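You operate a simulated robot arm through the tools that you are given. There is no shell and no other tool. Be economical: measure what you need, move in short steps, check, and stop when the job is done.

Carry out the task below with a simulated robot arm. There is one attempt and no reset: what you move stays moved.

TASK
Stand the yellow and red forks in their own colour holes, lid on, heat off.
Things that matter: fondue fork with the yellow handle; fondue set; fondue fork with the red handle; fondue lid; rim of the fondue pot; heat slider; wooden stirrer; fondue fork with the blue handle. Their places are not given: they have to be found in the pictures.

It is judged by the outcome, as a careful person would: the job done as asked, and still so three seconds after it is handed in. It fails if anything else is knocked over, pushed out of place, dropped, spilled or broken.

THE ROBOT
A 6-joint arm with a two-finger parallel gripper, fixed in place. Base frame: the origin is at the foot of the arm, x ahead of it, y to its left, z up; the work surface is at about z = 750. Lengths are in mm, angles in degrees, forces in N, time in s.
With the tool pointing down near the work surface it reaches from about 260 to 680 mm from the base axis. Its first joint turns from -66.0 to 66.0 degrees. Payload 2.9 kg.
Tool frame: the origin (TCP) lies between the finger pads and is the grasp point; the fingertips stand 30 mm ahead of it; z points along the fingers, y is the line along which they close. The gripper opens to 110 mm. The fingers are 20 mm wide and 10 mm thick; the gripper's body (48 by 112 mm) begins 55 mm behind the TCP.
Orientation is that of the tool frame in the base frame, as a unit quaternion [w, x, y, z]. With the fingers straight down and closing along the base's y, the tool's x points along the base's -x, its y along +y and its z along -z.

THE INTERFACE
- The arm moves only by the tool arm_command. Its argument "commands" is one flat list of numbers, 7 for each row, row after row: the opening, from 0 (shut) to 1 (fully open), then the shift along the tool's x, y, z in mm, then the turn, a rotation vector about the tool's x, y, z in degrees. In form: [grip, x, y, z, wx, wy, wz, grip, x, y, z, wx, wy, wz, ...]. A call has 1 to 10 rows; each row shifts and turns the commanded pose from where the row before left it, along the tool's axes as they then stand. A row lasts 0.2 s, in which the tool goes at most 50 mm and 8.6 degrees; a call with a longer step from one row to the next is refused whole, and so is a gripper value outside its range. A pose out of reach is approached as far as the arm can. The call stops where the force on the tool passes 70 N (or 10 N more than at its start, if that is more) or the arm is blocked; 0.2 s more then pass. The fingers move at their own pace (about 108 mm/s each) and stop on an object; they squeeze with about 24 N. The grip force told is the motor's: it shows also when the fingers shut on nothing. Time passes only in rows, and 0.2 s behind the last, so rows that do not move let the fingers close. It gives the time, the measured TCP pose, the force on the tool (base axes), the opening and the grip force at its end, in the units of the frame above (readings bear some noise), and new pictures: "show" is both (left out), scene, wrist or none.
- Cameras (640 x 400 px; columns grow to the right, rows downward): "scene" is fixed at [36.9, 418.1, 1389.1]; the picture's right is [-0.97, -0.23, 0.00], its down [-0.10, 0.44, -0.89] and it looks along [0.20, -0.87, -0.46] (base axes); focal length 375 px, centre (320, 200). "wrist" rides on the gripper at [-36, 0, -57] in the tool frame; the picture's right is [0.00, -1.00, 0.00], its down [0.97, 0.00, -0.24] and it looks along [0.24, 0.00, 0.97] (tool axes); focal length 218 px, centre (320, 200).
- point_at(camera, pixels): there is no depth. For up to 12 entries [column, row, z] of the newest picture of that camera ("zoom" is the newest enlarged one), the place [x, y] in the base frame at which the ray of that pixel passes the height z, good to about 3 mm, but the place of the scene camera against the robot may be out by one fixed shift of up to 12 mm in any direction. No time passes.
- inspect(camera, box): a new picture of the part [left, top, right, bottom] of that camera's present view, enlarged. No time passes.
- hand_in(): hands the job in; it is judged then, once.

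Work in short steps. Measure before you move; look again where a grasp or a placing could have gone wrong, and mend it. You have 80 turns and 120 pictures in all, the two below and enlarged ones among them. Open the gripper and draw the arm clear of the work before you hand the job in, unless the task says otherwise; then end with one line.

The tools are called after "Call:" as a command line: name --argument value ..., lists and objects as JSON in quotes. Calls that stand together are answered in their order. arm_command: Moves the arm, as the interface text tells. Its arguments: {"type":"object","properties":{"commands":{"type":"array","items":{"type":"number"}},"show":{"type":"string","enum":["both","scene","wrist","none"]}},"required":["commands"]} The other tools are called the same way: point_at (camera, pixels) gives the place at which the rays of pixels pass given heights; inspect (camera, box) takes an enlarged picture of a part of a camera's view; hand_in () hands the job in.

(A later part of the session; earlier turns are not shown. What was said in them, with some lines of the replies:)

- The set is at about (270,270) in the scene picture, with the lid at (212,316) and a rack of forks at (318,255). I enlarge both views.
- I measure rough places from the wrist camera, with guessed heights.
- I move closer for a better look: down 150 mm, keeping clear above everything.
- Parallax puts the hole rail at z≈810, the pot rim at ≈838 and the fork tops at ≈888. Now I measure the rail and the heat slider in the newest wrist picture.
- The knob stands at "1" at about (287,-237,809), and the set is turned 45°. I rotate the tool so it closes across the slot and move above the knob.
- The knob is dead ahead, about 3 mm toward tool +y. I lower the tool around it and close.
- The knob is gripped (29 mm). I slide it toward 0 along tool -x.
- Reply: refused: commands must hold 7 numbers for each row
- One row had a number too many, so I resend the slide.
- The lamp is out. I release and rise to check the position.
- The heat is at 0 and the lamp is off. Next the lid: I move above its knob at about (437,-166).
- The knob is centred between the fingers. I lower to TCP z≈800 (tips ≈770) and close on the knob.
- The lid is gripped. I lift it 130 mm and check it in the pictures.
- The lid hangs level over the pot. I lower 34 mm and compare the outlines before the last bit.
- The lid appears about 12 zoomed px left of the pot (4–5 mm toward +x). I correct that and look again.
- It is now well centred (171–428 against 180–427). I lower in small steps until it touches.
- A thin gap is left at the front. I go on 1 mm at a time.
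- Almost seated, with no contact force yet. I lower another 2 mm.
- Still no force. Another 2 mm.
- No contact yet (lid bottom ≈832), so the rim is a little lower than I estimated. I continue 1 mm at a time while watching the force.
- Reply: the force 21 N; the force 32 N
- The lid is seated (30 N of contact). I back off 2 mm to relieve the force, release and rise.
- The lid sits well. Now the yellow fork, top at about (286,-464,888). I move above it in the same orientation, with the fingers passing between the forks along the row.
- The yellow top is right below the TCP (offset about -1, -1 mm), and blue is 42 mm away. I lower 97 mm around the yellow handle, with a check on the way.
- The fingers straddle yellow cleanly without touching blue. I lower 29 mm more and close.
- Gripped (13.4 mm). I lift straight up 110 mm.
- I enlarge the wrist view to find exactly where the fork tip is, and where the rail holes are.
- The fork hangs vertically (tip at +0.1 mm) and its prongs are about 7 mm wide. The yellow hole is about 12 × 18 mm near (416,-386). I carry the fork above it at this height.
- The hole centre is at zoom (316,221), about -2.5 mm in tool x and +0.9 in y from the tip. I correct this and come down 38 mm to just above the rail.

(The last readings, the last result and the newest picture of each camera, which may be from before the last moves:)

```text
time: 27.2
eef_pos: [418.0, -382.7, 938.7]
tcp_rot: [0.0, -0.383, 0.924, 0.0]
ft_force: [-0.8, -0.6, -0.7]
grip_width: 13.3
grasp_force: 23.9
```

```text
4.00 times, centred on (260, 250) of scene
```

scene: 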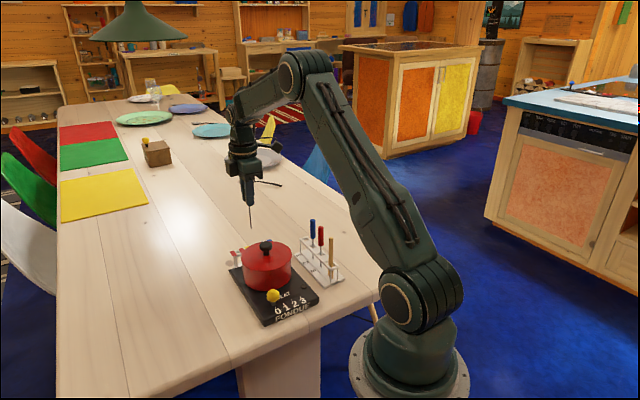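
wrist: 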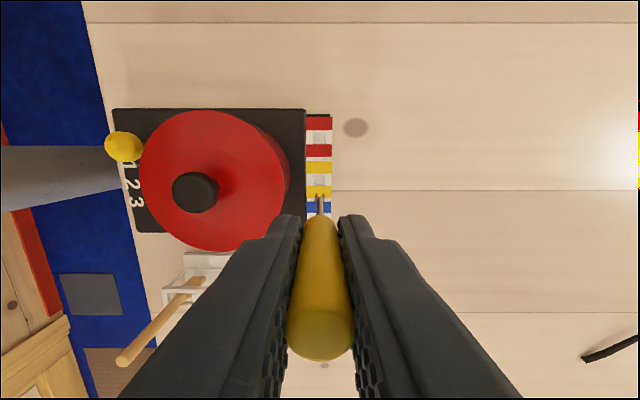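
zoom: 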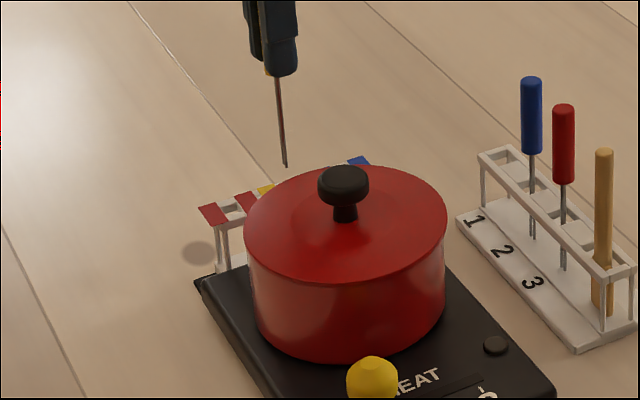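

The tip is laterally centred in the hole (x≈321 for both). I lower 18 mm and check again.

Call:
arm_command --commands '[0, 0.8, 0, 8, 0, 0, 0, 0, 0, 0, 8, 0, 0, 0, 0, 0, 0, 0, 0, 0, 0]' --show "none"

Call:
inspect --camera "wrist" --box '[270, 130, 370, 220]'

```text
time: 28.0
eef_pos: [417.0, -382.9, 922.1]
tcp_rot: [-0.001, -0.382, 0.924, 0.001]
ft_force: [0.8, -0.4, -0.6]
grip_width: 13.5
grasp_force: 24.2
```

```text
4.44 times, centred on (320, 175) of wrist
```

zoom: 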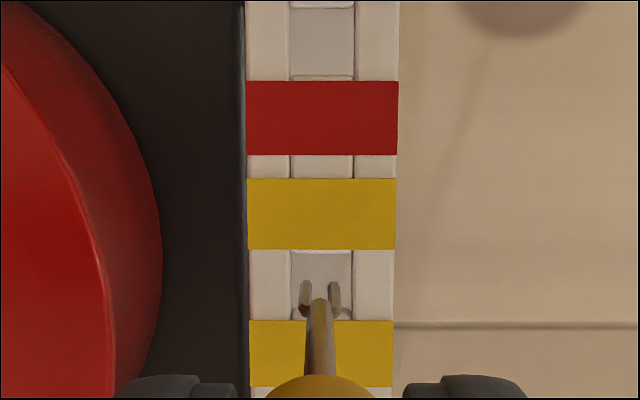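

The tip is right in the hole (321/285). I lower 45 mm in small rows; the call stops on force.

Call:
arm_command --commands '[0, 0, 0, 8, 0, 0, 0, 0, 0, 0, 8, 0, 0, 0, 0, 0, 0, 8, 0, 0, 0, 0, 0, 0, 8, 0, 0, 0, 0, 0, 0, 8, 0, 0, 0, 0, 0, 0, 5, 0, 0, 0, 0, 0, 0, 0, 0, 0, 0]' --show "none"

Call:
inspect --camera "wrist" --box '[250, 130, 390, 250]'

Call:
inspect --camera "scene" --box '[210, 200, 310, 300]'

```text
time: 29.6
eef_pos: [417.5, -382.5, 877.3]
tcp_rot: [0.0, -0.383, 0.924, 0.001]
ft_force: [-0.2, -0.1, -0.4]
grip_width: 13.3
grasp_force: 24.5
```

```text
3.33 times, centred on (320, 190) of wrist
```

zoom: 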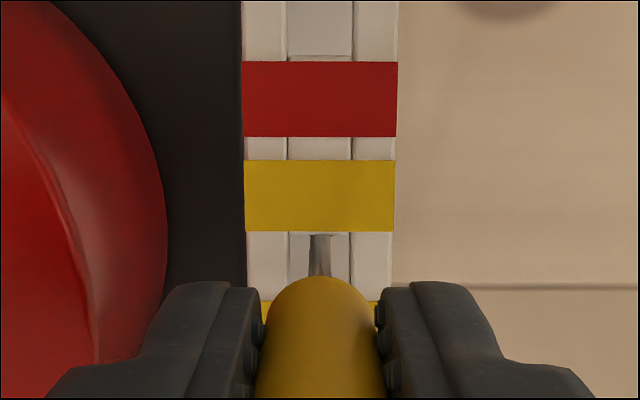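

```text
4.00 times, centred on (260, 250) of scene
```

zoom: 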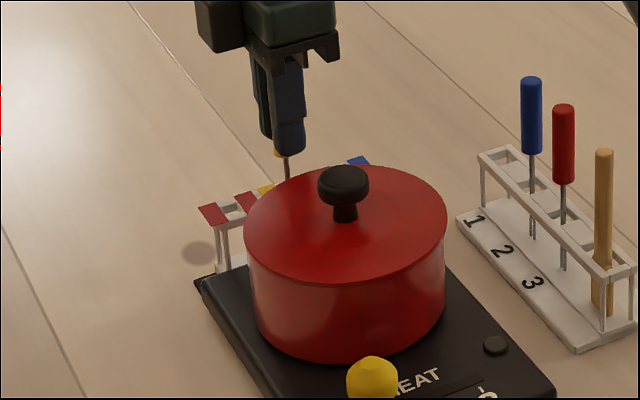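

No contact yet. I lower in 2 mm rows toward the expected seat (TCP ≈866).

Call:
arm_command --commands '[0, 0, 0, 2.5, 0, 0, 0, 0, 0, 0, 2.5, 0, 0, 0, 0, 0, 0, 2.5, 0, 0, 0, 0, 0, 0, 2, 0, 0, 0, 0, 0, 0, 0, 0, 0, 0]' --show "none"

Call:
arm_command --commands '[0, 0, 0, 1, 0, 0, 0, 0, 0, 0, 1, 0, 0, 0, 0, 0, 0, 0, 0, 0, 0]' --show "none"

```text
time: 30.8
eef_pos: [418.3, -384.0, 872.5]
tcp_rot: [0.0, -0.383, 0.924, -0.003]
ft_force: [-6.0, 5.9, 42.0]
grip_width: 13.4
grasp_force: 24.0
```

```text
time: 31.6
eef_pos: [420.1, -384.5, 872.1]
tcp_rot: [0.002, -0.382, 0.924, -0.005]
ft_force: [-5.7, 3.5, 48.0]
grip_width: 13.4
grasp_force: 23.6
```

Contact at TCP ≈873, so the tip (≈763) stands on the base bar. I back off the over-travel and look before letting go.

Call:
arm_command --commands '[0, 0, 0, -3, 0, 0, 0, 0, 0, 0, -2.5, 0, 0, 0, 0, 0, 0, 0, 0, 0, 0]'

Call:
inspect --camera "scene" --box '[210, 200, 310, 300]'

```text
time: 32.4
eef_pos: [417.2, -383.6, 873.0]
tcp_rot: [0.0, -0.382, 0.924, 0.0]
ft_force: [3.5, -5.0, 17.4]
grip_width: 13.4
grasp_force: 23.8
```

scene: 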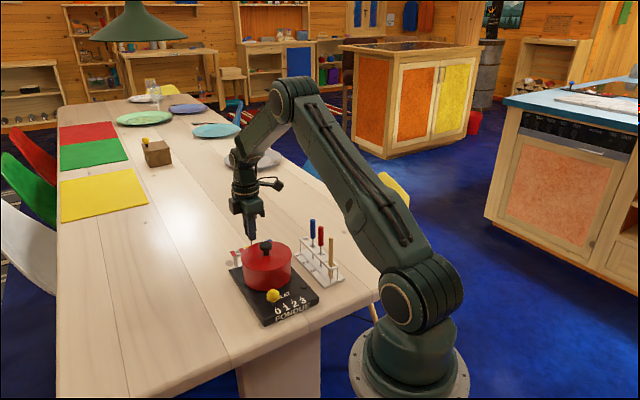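
wrist: 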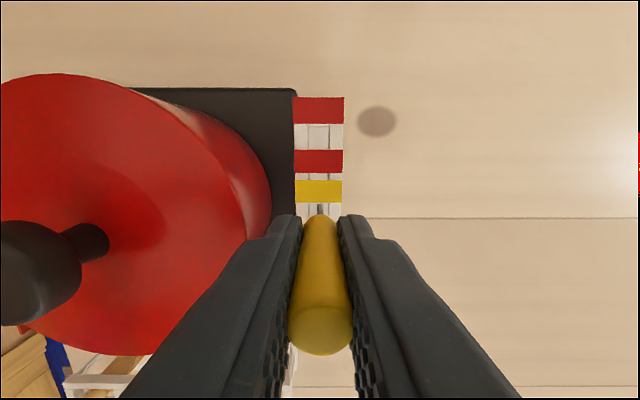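

```text
4.00 times, centred on (260, 250) of scene
```

zoom: 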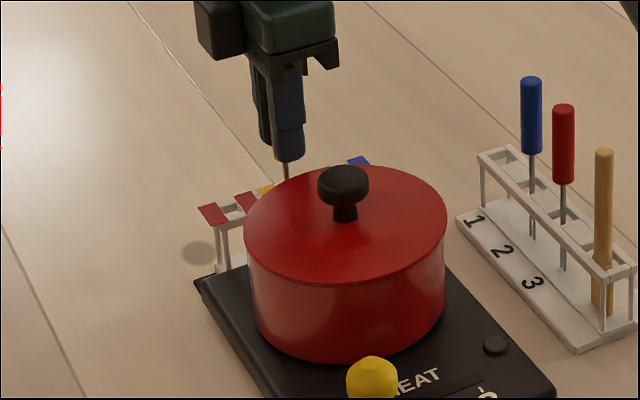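

I open slightly and look at whether the fork stands.

Call:
arm_command --commands '[0.15, 0, 0, 0, 0, 0, 0, 0.3, 0, 0, 0, 0, 0, 0, 0.3, 0, 0, -20, 0, 0, 0, 0.3, 0, 0, -30, 0, 0, 0, 0.3, 0, 0, -35, 0, 0, 0, 0.3, 0, 0, -20, 0, 0, 0, 0.3, 0, 0, 0, 0, 0, 0]'

Call:
inspect --camera "scene" --box '[210, 190, 310, 290]'

Call:
inspect --camera "wrist" --box '[260, 130, 380, 230]'

```text
time: 34.0
eef_pos: [416.4, -383.7, 976.6]
tcp_rot: [-0.001, -0.383, 0.924, 0.0]
ft_force: [0.2, 1.1, -0.5]
grip_width: 32.9
grasp_force: 0.1
```

scene: 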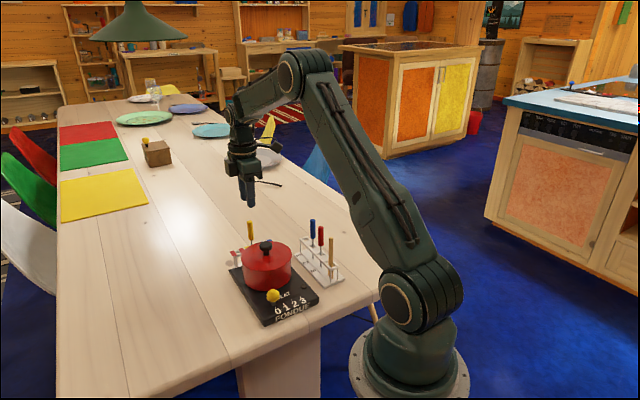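
wrist: 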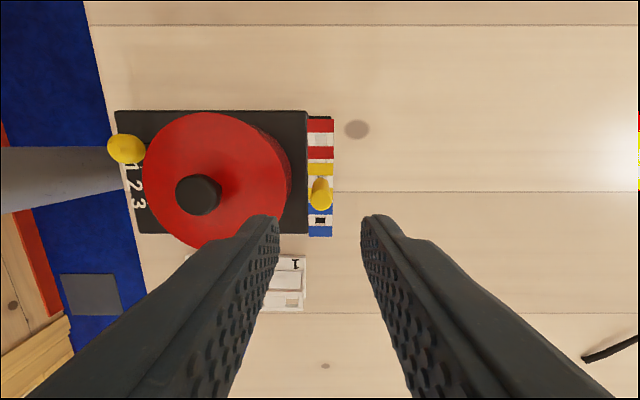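

```text
4.00 times, centred on (260, 240) of scene
```

zoom: 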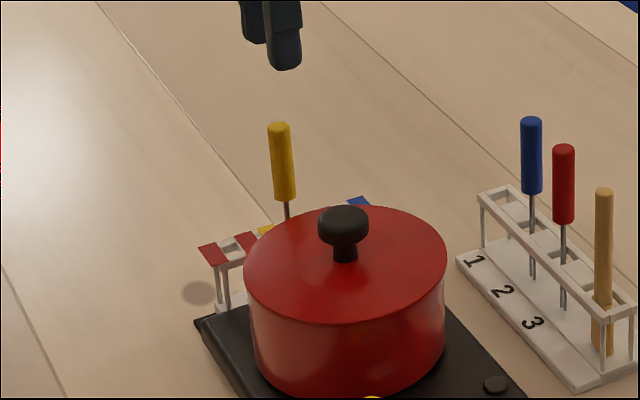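

```text
4.00 times, centred on (320, 180) of wrist
```

zoom: 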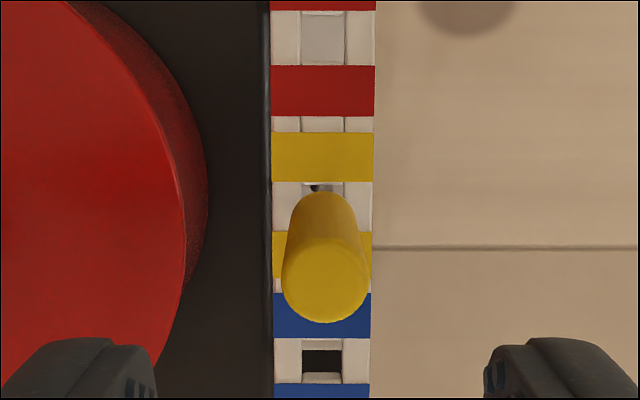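

Yellow stands in its hole. Next the red fork: I move above its top at about (226,-404).

Call:
arm_command --commands '[0.35, 29.8, 24, 0, 0, 0, 0, 0.35, 29.8, 24, 0, 0, 0, 0, 0.35, 29.8, 24, 3, 0, 0, 0, 0.35, 29.8, 24, 3, 0, 0, 0, 0.35, 30, 24, 8, 0, 0, 0, 0.35, 0, 0, 0, 0, 0, 0, 0.35, 0, 0, 0, 0, 0, 0]'

Call:
inspect --camera "wrist" --box '[240, 150, 400, 270]'

Call:
inspect --camera "scene" --box '[210, 190, 350, 300]'

```text
time: 35.6
eef_pos: [227.3, -405.0, 963.0]
tcp_rot: [0.0, -0.383, 0.924, 0.0]
ft_force: [0.7, 0.7, 0.4]
grip_width: 38.6
grasp_force: 0.1
```

scene: 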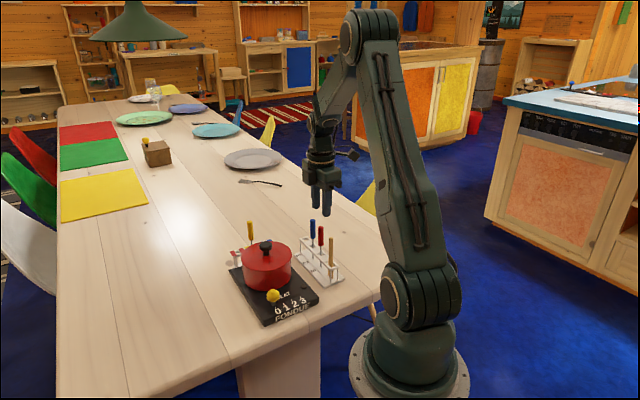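
wrist: 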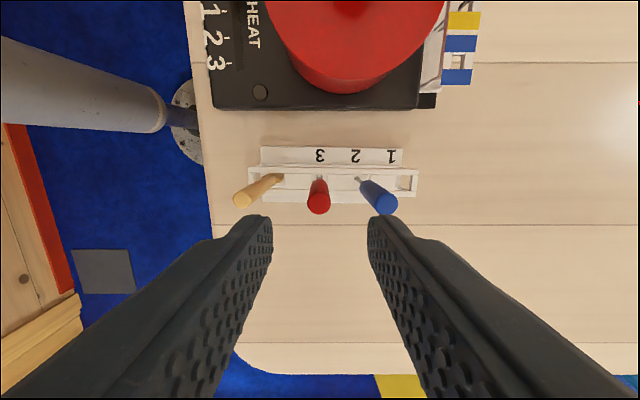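

```text
3.33 times, centred on (320, 210) of wrist
```

zoom: 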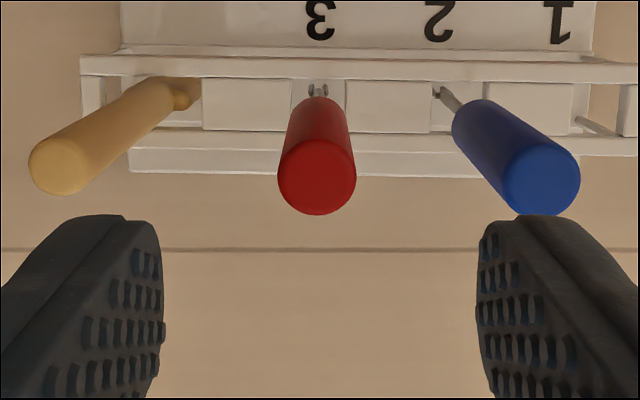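

```text
3.64 times, centred on (280, 245) of scene
```

zoom: 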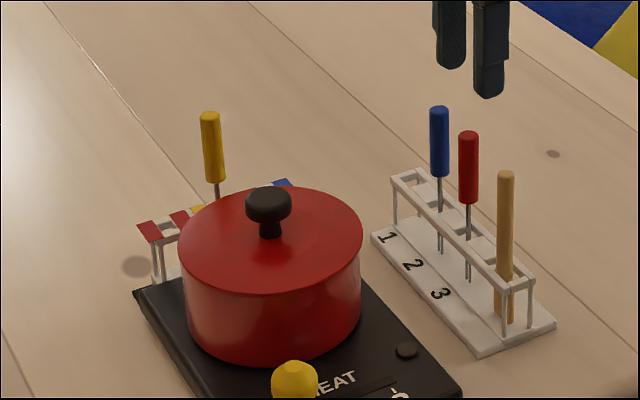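

Red is directly below (offset -1, +0.5 mm); blue and the stirrer are both over 42 mm away. I lower to z≈866 and close.

Call:
arm_command --commands '[0.33, -1, 0.5, 30, 0, 0, 0, 0.33, 0, 0, 30, 0, 0, 0, 0.33, 0, 0, 20, 0, 0, 0, 0.33, 0, 0, 16, 0, 0, 0, 0.33, 0, 0, 0, 0, 0, 0, 0, 0, 0, 0, 0, 0, 0, 0, 0, 0, 0, 0, 0, 0]' --show "wrist"

Call:
inspect --camera "scene" --box '[270, 180, 350, 290]'

```text
time: 37.2
eef_pos: [228.6, -403.2, 866.9]
tcp_rot: [0.0, -0.382, 0.924, 0.0]
ft_force: [-0.8, -0.6, -0.3]
grip_width: 13.4
grasp_force: 24.2
```

wrist: 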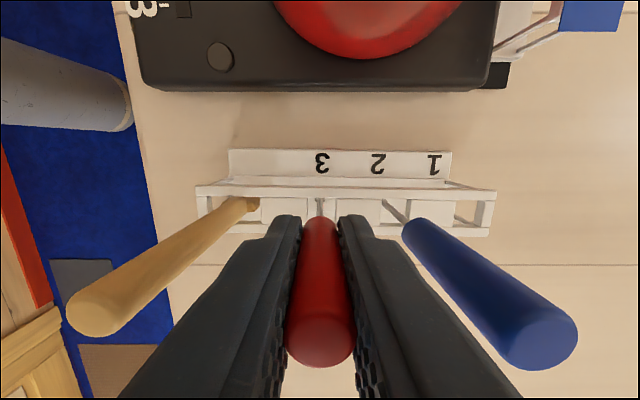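

```text
3.64 times, centred on (310, 235) of scene
```

zoom: 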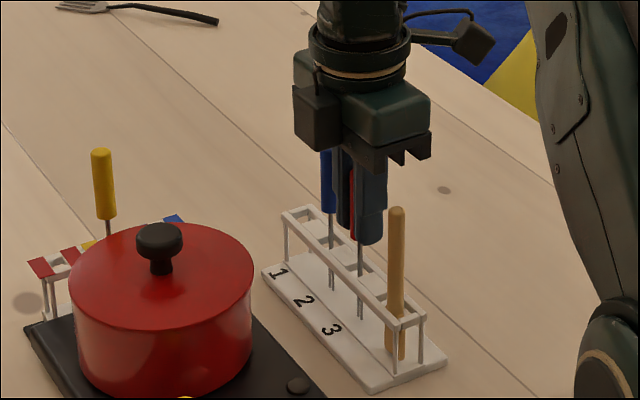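

Gripped (13.4 mm). I lift 150 mm, then travel over the pot first so the path stays clear of the yellow fork.

Call:
arm_command --commands '[0, 0, 0, -15, 0, 0, 0, 0, 0, 0, -35, 0, 0, 0, 0, 0, 0, -50, 0, 0, 0, 0, 0, 0, -50, 0, 0, 0, 0, -47.2, 0, 0, 0, 0, 0, 0, -47.2, 0, 0, 0, 0, 0, 0, -47.2, 0, 0, 0, 0, 0, 0, -47.2, 0, 0, 0, 0, 0, 0, 0, 0, 0, 0, 0, 0]'

Call:
inspect --camera "scene" --box '[210, 160, 350, 290]'

```text
time: 39.2
eef_pos: [362.4, -267.5, 1016.0]
tcp_rot: [0.0, -0.382, 0.924, -0.001]
ft_force: [-0.8, -0.2, -0.4]
grip_width: 13.6
grasp_force: 24.1
```

scene: 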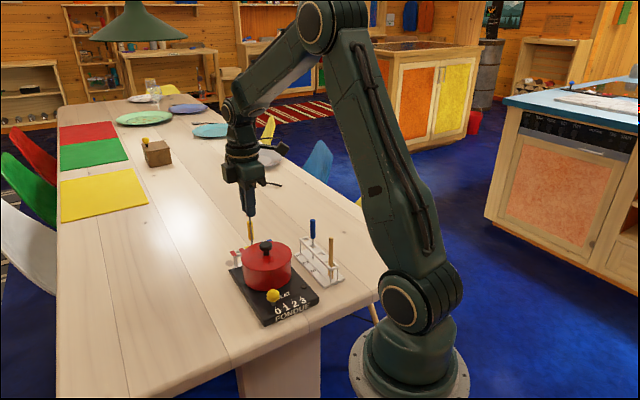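
wrist: 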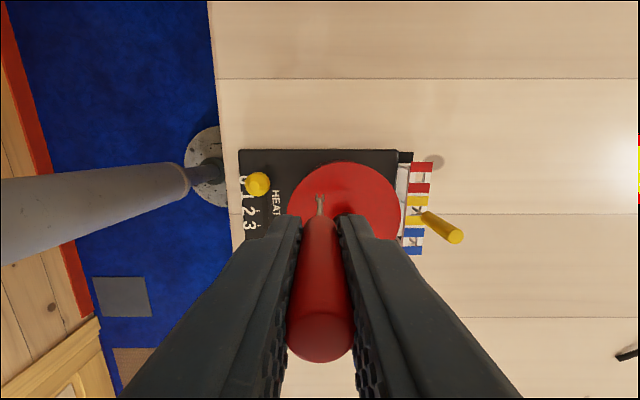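

```text
3.08 times, centred on (280, 225) of scene
```

zoom: 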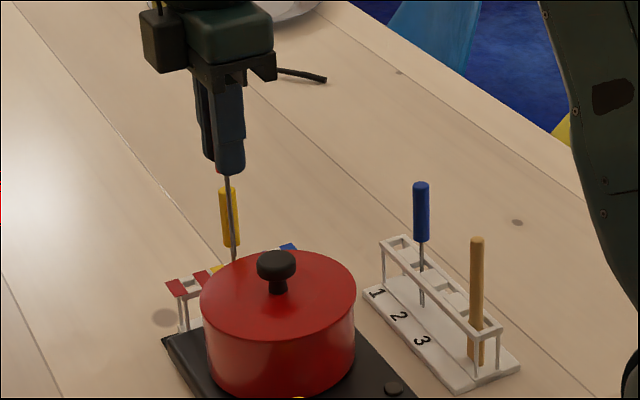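

Next, sideways 119.5 mm to above the red hole, then down to z≈976.

Call:
arm_command --commands '[0, 0, -39.8, 0, 0, 0, 0, 0, 0, -39.8, 0, 0, 0, 0, 0, 0, -39.8, 0, 0, 0, 0, 0, 0, 0, 20, 0, 0, 0, 0, 0, 0, 20, 0, 0, 0, 0, 0, 0, 0, 0, 0, 0, 0, 0, 0, 0, 0, 0, 0]' --show "scene"

Call:
inspect --camera "wrist" --box '[270, 130, 370, 220]'

```text
time: 40.8
eef_pos: [446.5, -353.9, 976.4]
tcp_rot: [0.0, -0.382, 0.924, 0.0]
ft_force: [0.2, -0.7, -1.0]
grip_width: 13.3
grasp_force: 23.9
```

scene: 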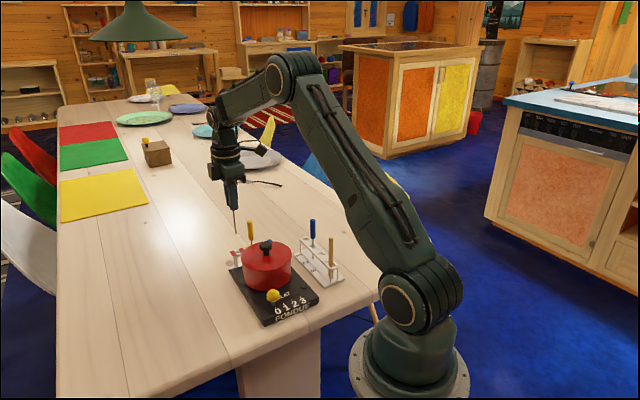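

```text
4.44 times, centred on (320, 175) of wrist
```

zoom: 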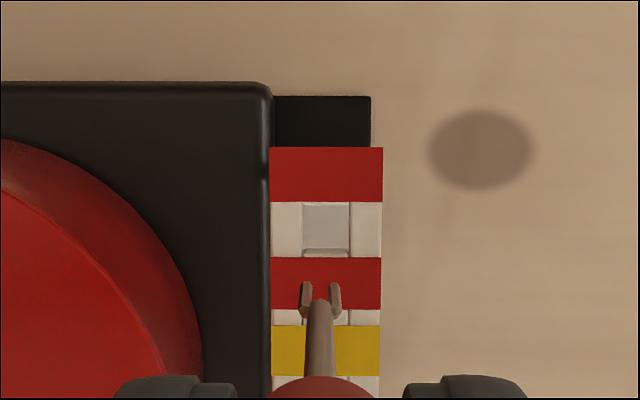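

The red hole centre is at zoom (326,229): correction y -1.4, x -0.3. I come down 38 mm.

Call:
arm_command --commands '[0, -0.3, -1.4, 18, 0, 0, 0, 0, 0, 0, 20, 0, 0, 0, 0, 0, 0, 10, 0, 0, 0, 0, 0, 0, 0, 0, 0, 0, 0, 0, 0, 0, 0, 0, 0]' --show "none"

Call:
inspect --camera "wrist" --box '[270, 130, 370, 220]'

```text
time: 42.0
eef_pos: [447.2, -354.4, 929.2]
tcp_rot: [0.001, -0.383, 0.924, 0.001]
ft_force: [0.3, -0.7, -0.1]
grip_width: 13.1
grasp_force: 23.9
```

```text
4.44 times, centred on (320, 175) of wrist
```

zoom: 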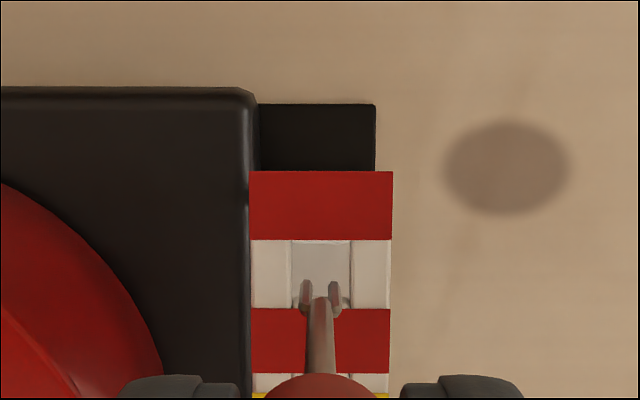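

The tip is centred (321 against 321). I lower 48 mm into the hole.

Call:
arm_command --commands '[0, 0, 0, 8, 0, 0, 0, 0, 0, 0, 8, 0, 0, 0, 0, 0, 0, 8, 0, 0, 0, 0, 0, 0, 8, 0, 0, 0, 0, 0, 0, 8, 0, 0, 0, 0, 0, 0, 8, 0, 0, 0, 0, 0, 0, 0, 0, 0, 0]' --show "none"

Call:
inspect --camera "scene" --box '[210, 190, 310, 290]'

```text
time: 43.6
eef_pos: [446.6, -355.4, 880.9]
tcp_rot: [0.0, -0.383, 0.924, 0.0]
ft_force: [-0.1, 0.6, 0.1]
grip_width: 13.2
grasp_force: 23.6
```

```text
4.00 times, centred on (260, 240) of scene
```

zoom: 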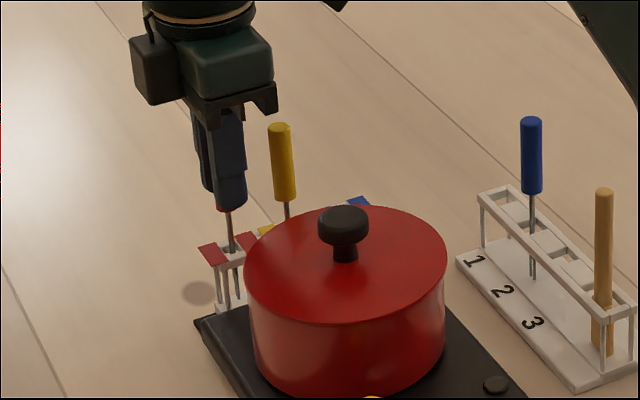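

The red fork is in its hole. I lower the last 8 mm until contact, gently.

Call:
arm_command --commands '[0, 0, 0, 2, 0, 0, 0, 0, 0, 0, 2, 0, 0, 0, 0, 0, 0, 2, 0, 0, 0, 0, 0, 0, 1, 0, 0, 0, 0, 0, 0, 0, 0, 0, 0]' --show "none"

Call:
arm_command --commands '[0, 0, 0, 1, 0, 0, 0, 0, 0, 0, 0, 0, 0, 0]' --show "none"

```text
time: 44.8
eef_pos: [446.8, -355.1, 875.2]
tcp_rot: [0.0, -0.383, 0.924, 0.0]
ft_force: [-1.2, 0.0, 15.0]
grip_width: 13.8
grasp_force: 23.8
```

```text
time: 45.4
eef_pos: [447.0, -354.7, 874.0]
tcp_rot: [0.001, -0.383, 0.924, -0.002]
ft_force: [0.6, -0.3, 21.6]
grip_width: 13.6
grasp_force: 23.6
```

Contact made. I ease off slightly, open and rise straight up.

Call:
arm_command --commands '[0, 0, 0, -1.5, 0, 0, 0, 0.15, 0, 0, 0, 0, 0, 0, 0.3, 0, 0, 0, 0, 0, 0, 0.3, 0, 0, -20, 0, 0, 0, 0.3, 0, 0, -30, 0, 0, 0, 0.3, 0, 0, -40, 0, 0, 0, 0.3, 0, 0, -40, 0, 0, 0, 0.3, 0, 0, 0, 0, 0, 0]'

Call:
inspect --camera "scene" --box '[210, 190, 350, 310]'

Call:
inspect --camera "wrist" --box '[250, 100, 390, 260]'

```text
time: 47.2
eef_pos: [446.6, -354.5, 1003.8]
tcp_rot: [-0.001, -0.382, 0.924, 0.001]
ft_force: [0.1, 0.5, 0.2]
grip_width: 33.4
grasp_force: 0.0
```

scene: 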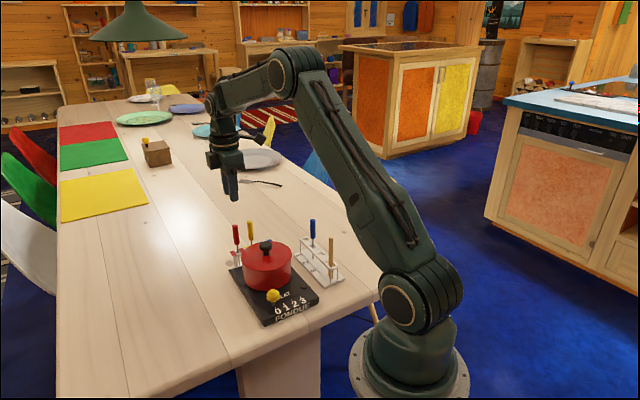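
wrist: 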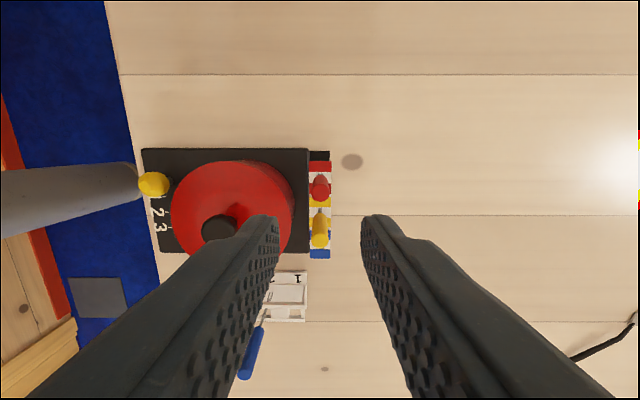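

```text
3.33 times, centred on (280, 250) of scene
```

zoom: 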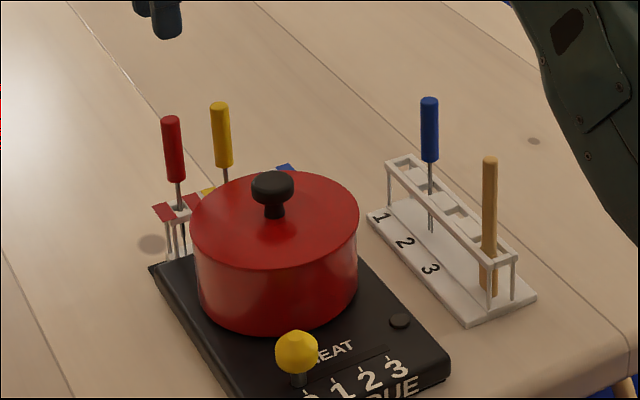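

```text
2.50 times, centred on (320, 180) of wrist
```

zoom: 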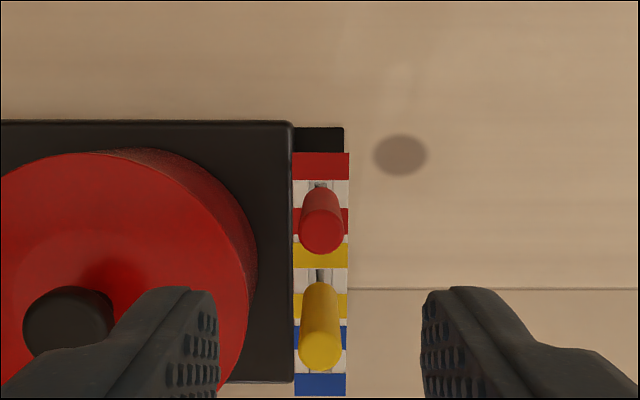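

Both forks stand in their own holes, the lid is on and the heat is at 0. I draw the arm up and away and check once more.

Call:
arm_command --commands '[1, 0, 0, -45, 0, 0, 0, 1, 0, 0, -45, 0, 0, 0, 1, -30, 0, -30, 0, 0, 0, 1, -40, 0, 0, 0, 0, 0, 1, 0, 0, 0, 0, 0, 0, 1, 0, 0, 0, 0, 0, 0]' --show "scene"

Call:
inspect --camera "scene" --box '[210, 200, 350, 330]'

```text
time: 48.6
eef_pos: [494.5, -305.8, 1124.4]
tcp_rot: [0.0, -0.383, 0.924, 0.001]
ft_force: [-0.8, 0.3, 0.0]
grip_width: 109.9
grasp_force: 0.1
```

scene: 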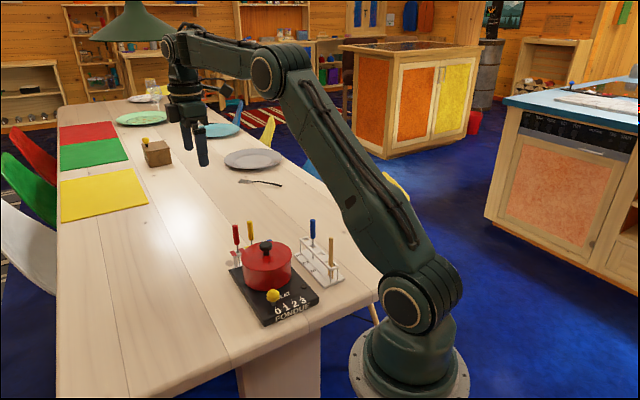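

```text
3.08 times, centred on (280, 265) of scene
```

zoom: 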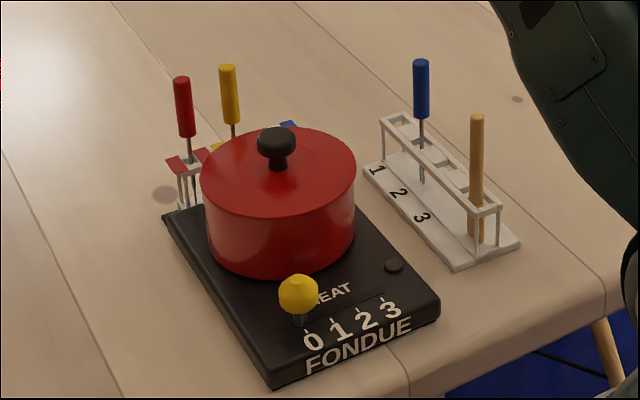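

Everything is in place and the arm is clear, so I hand in.

Call:
hand_in

```text
The job is handed in.
```

The yellow and red forks stand in their own colour holes, the lid is on the pot, and the heat slider is at 0 with the lamp off; the job is handed in.
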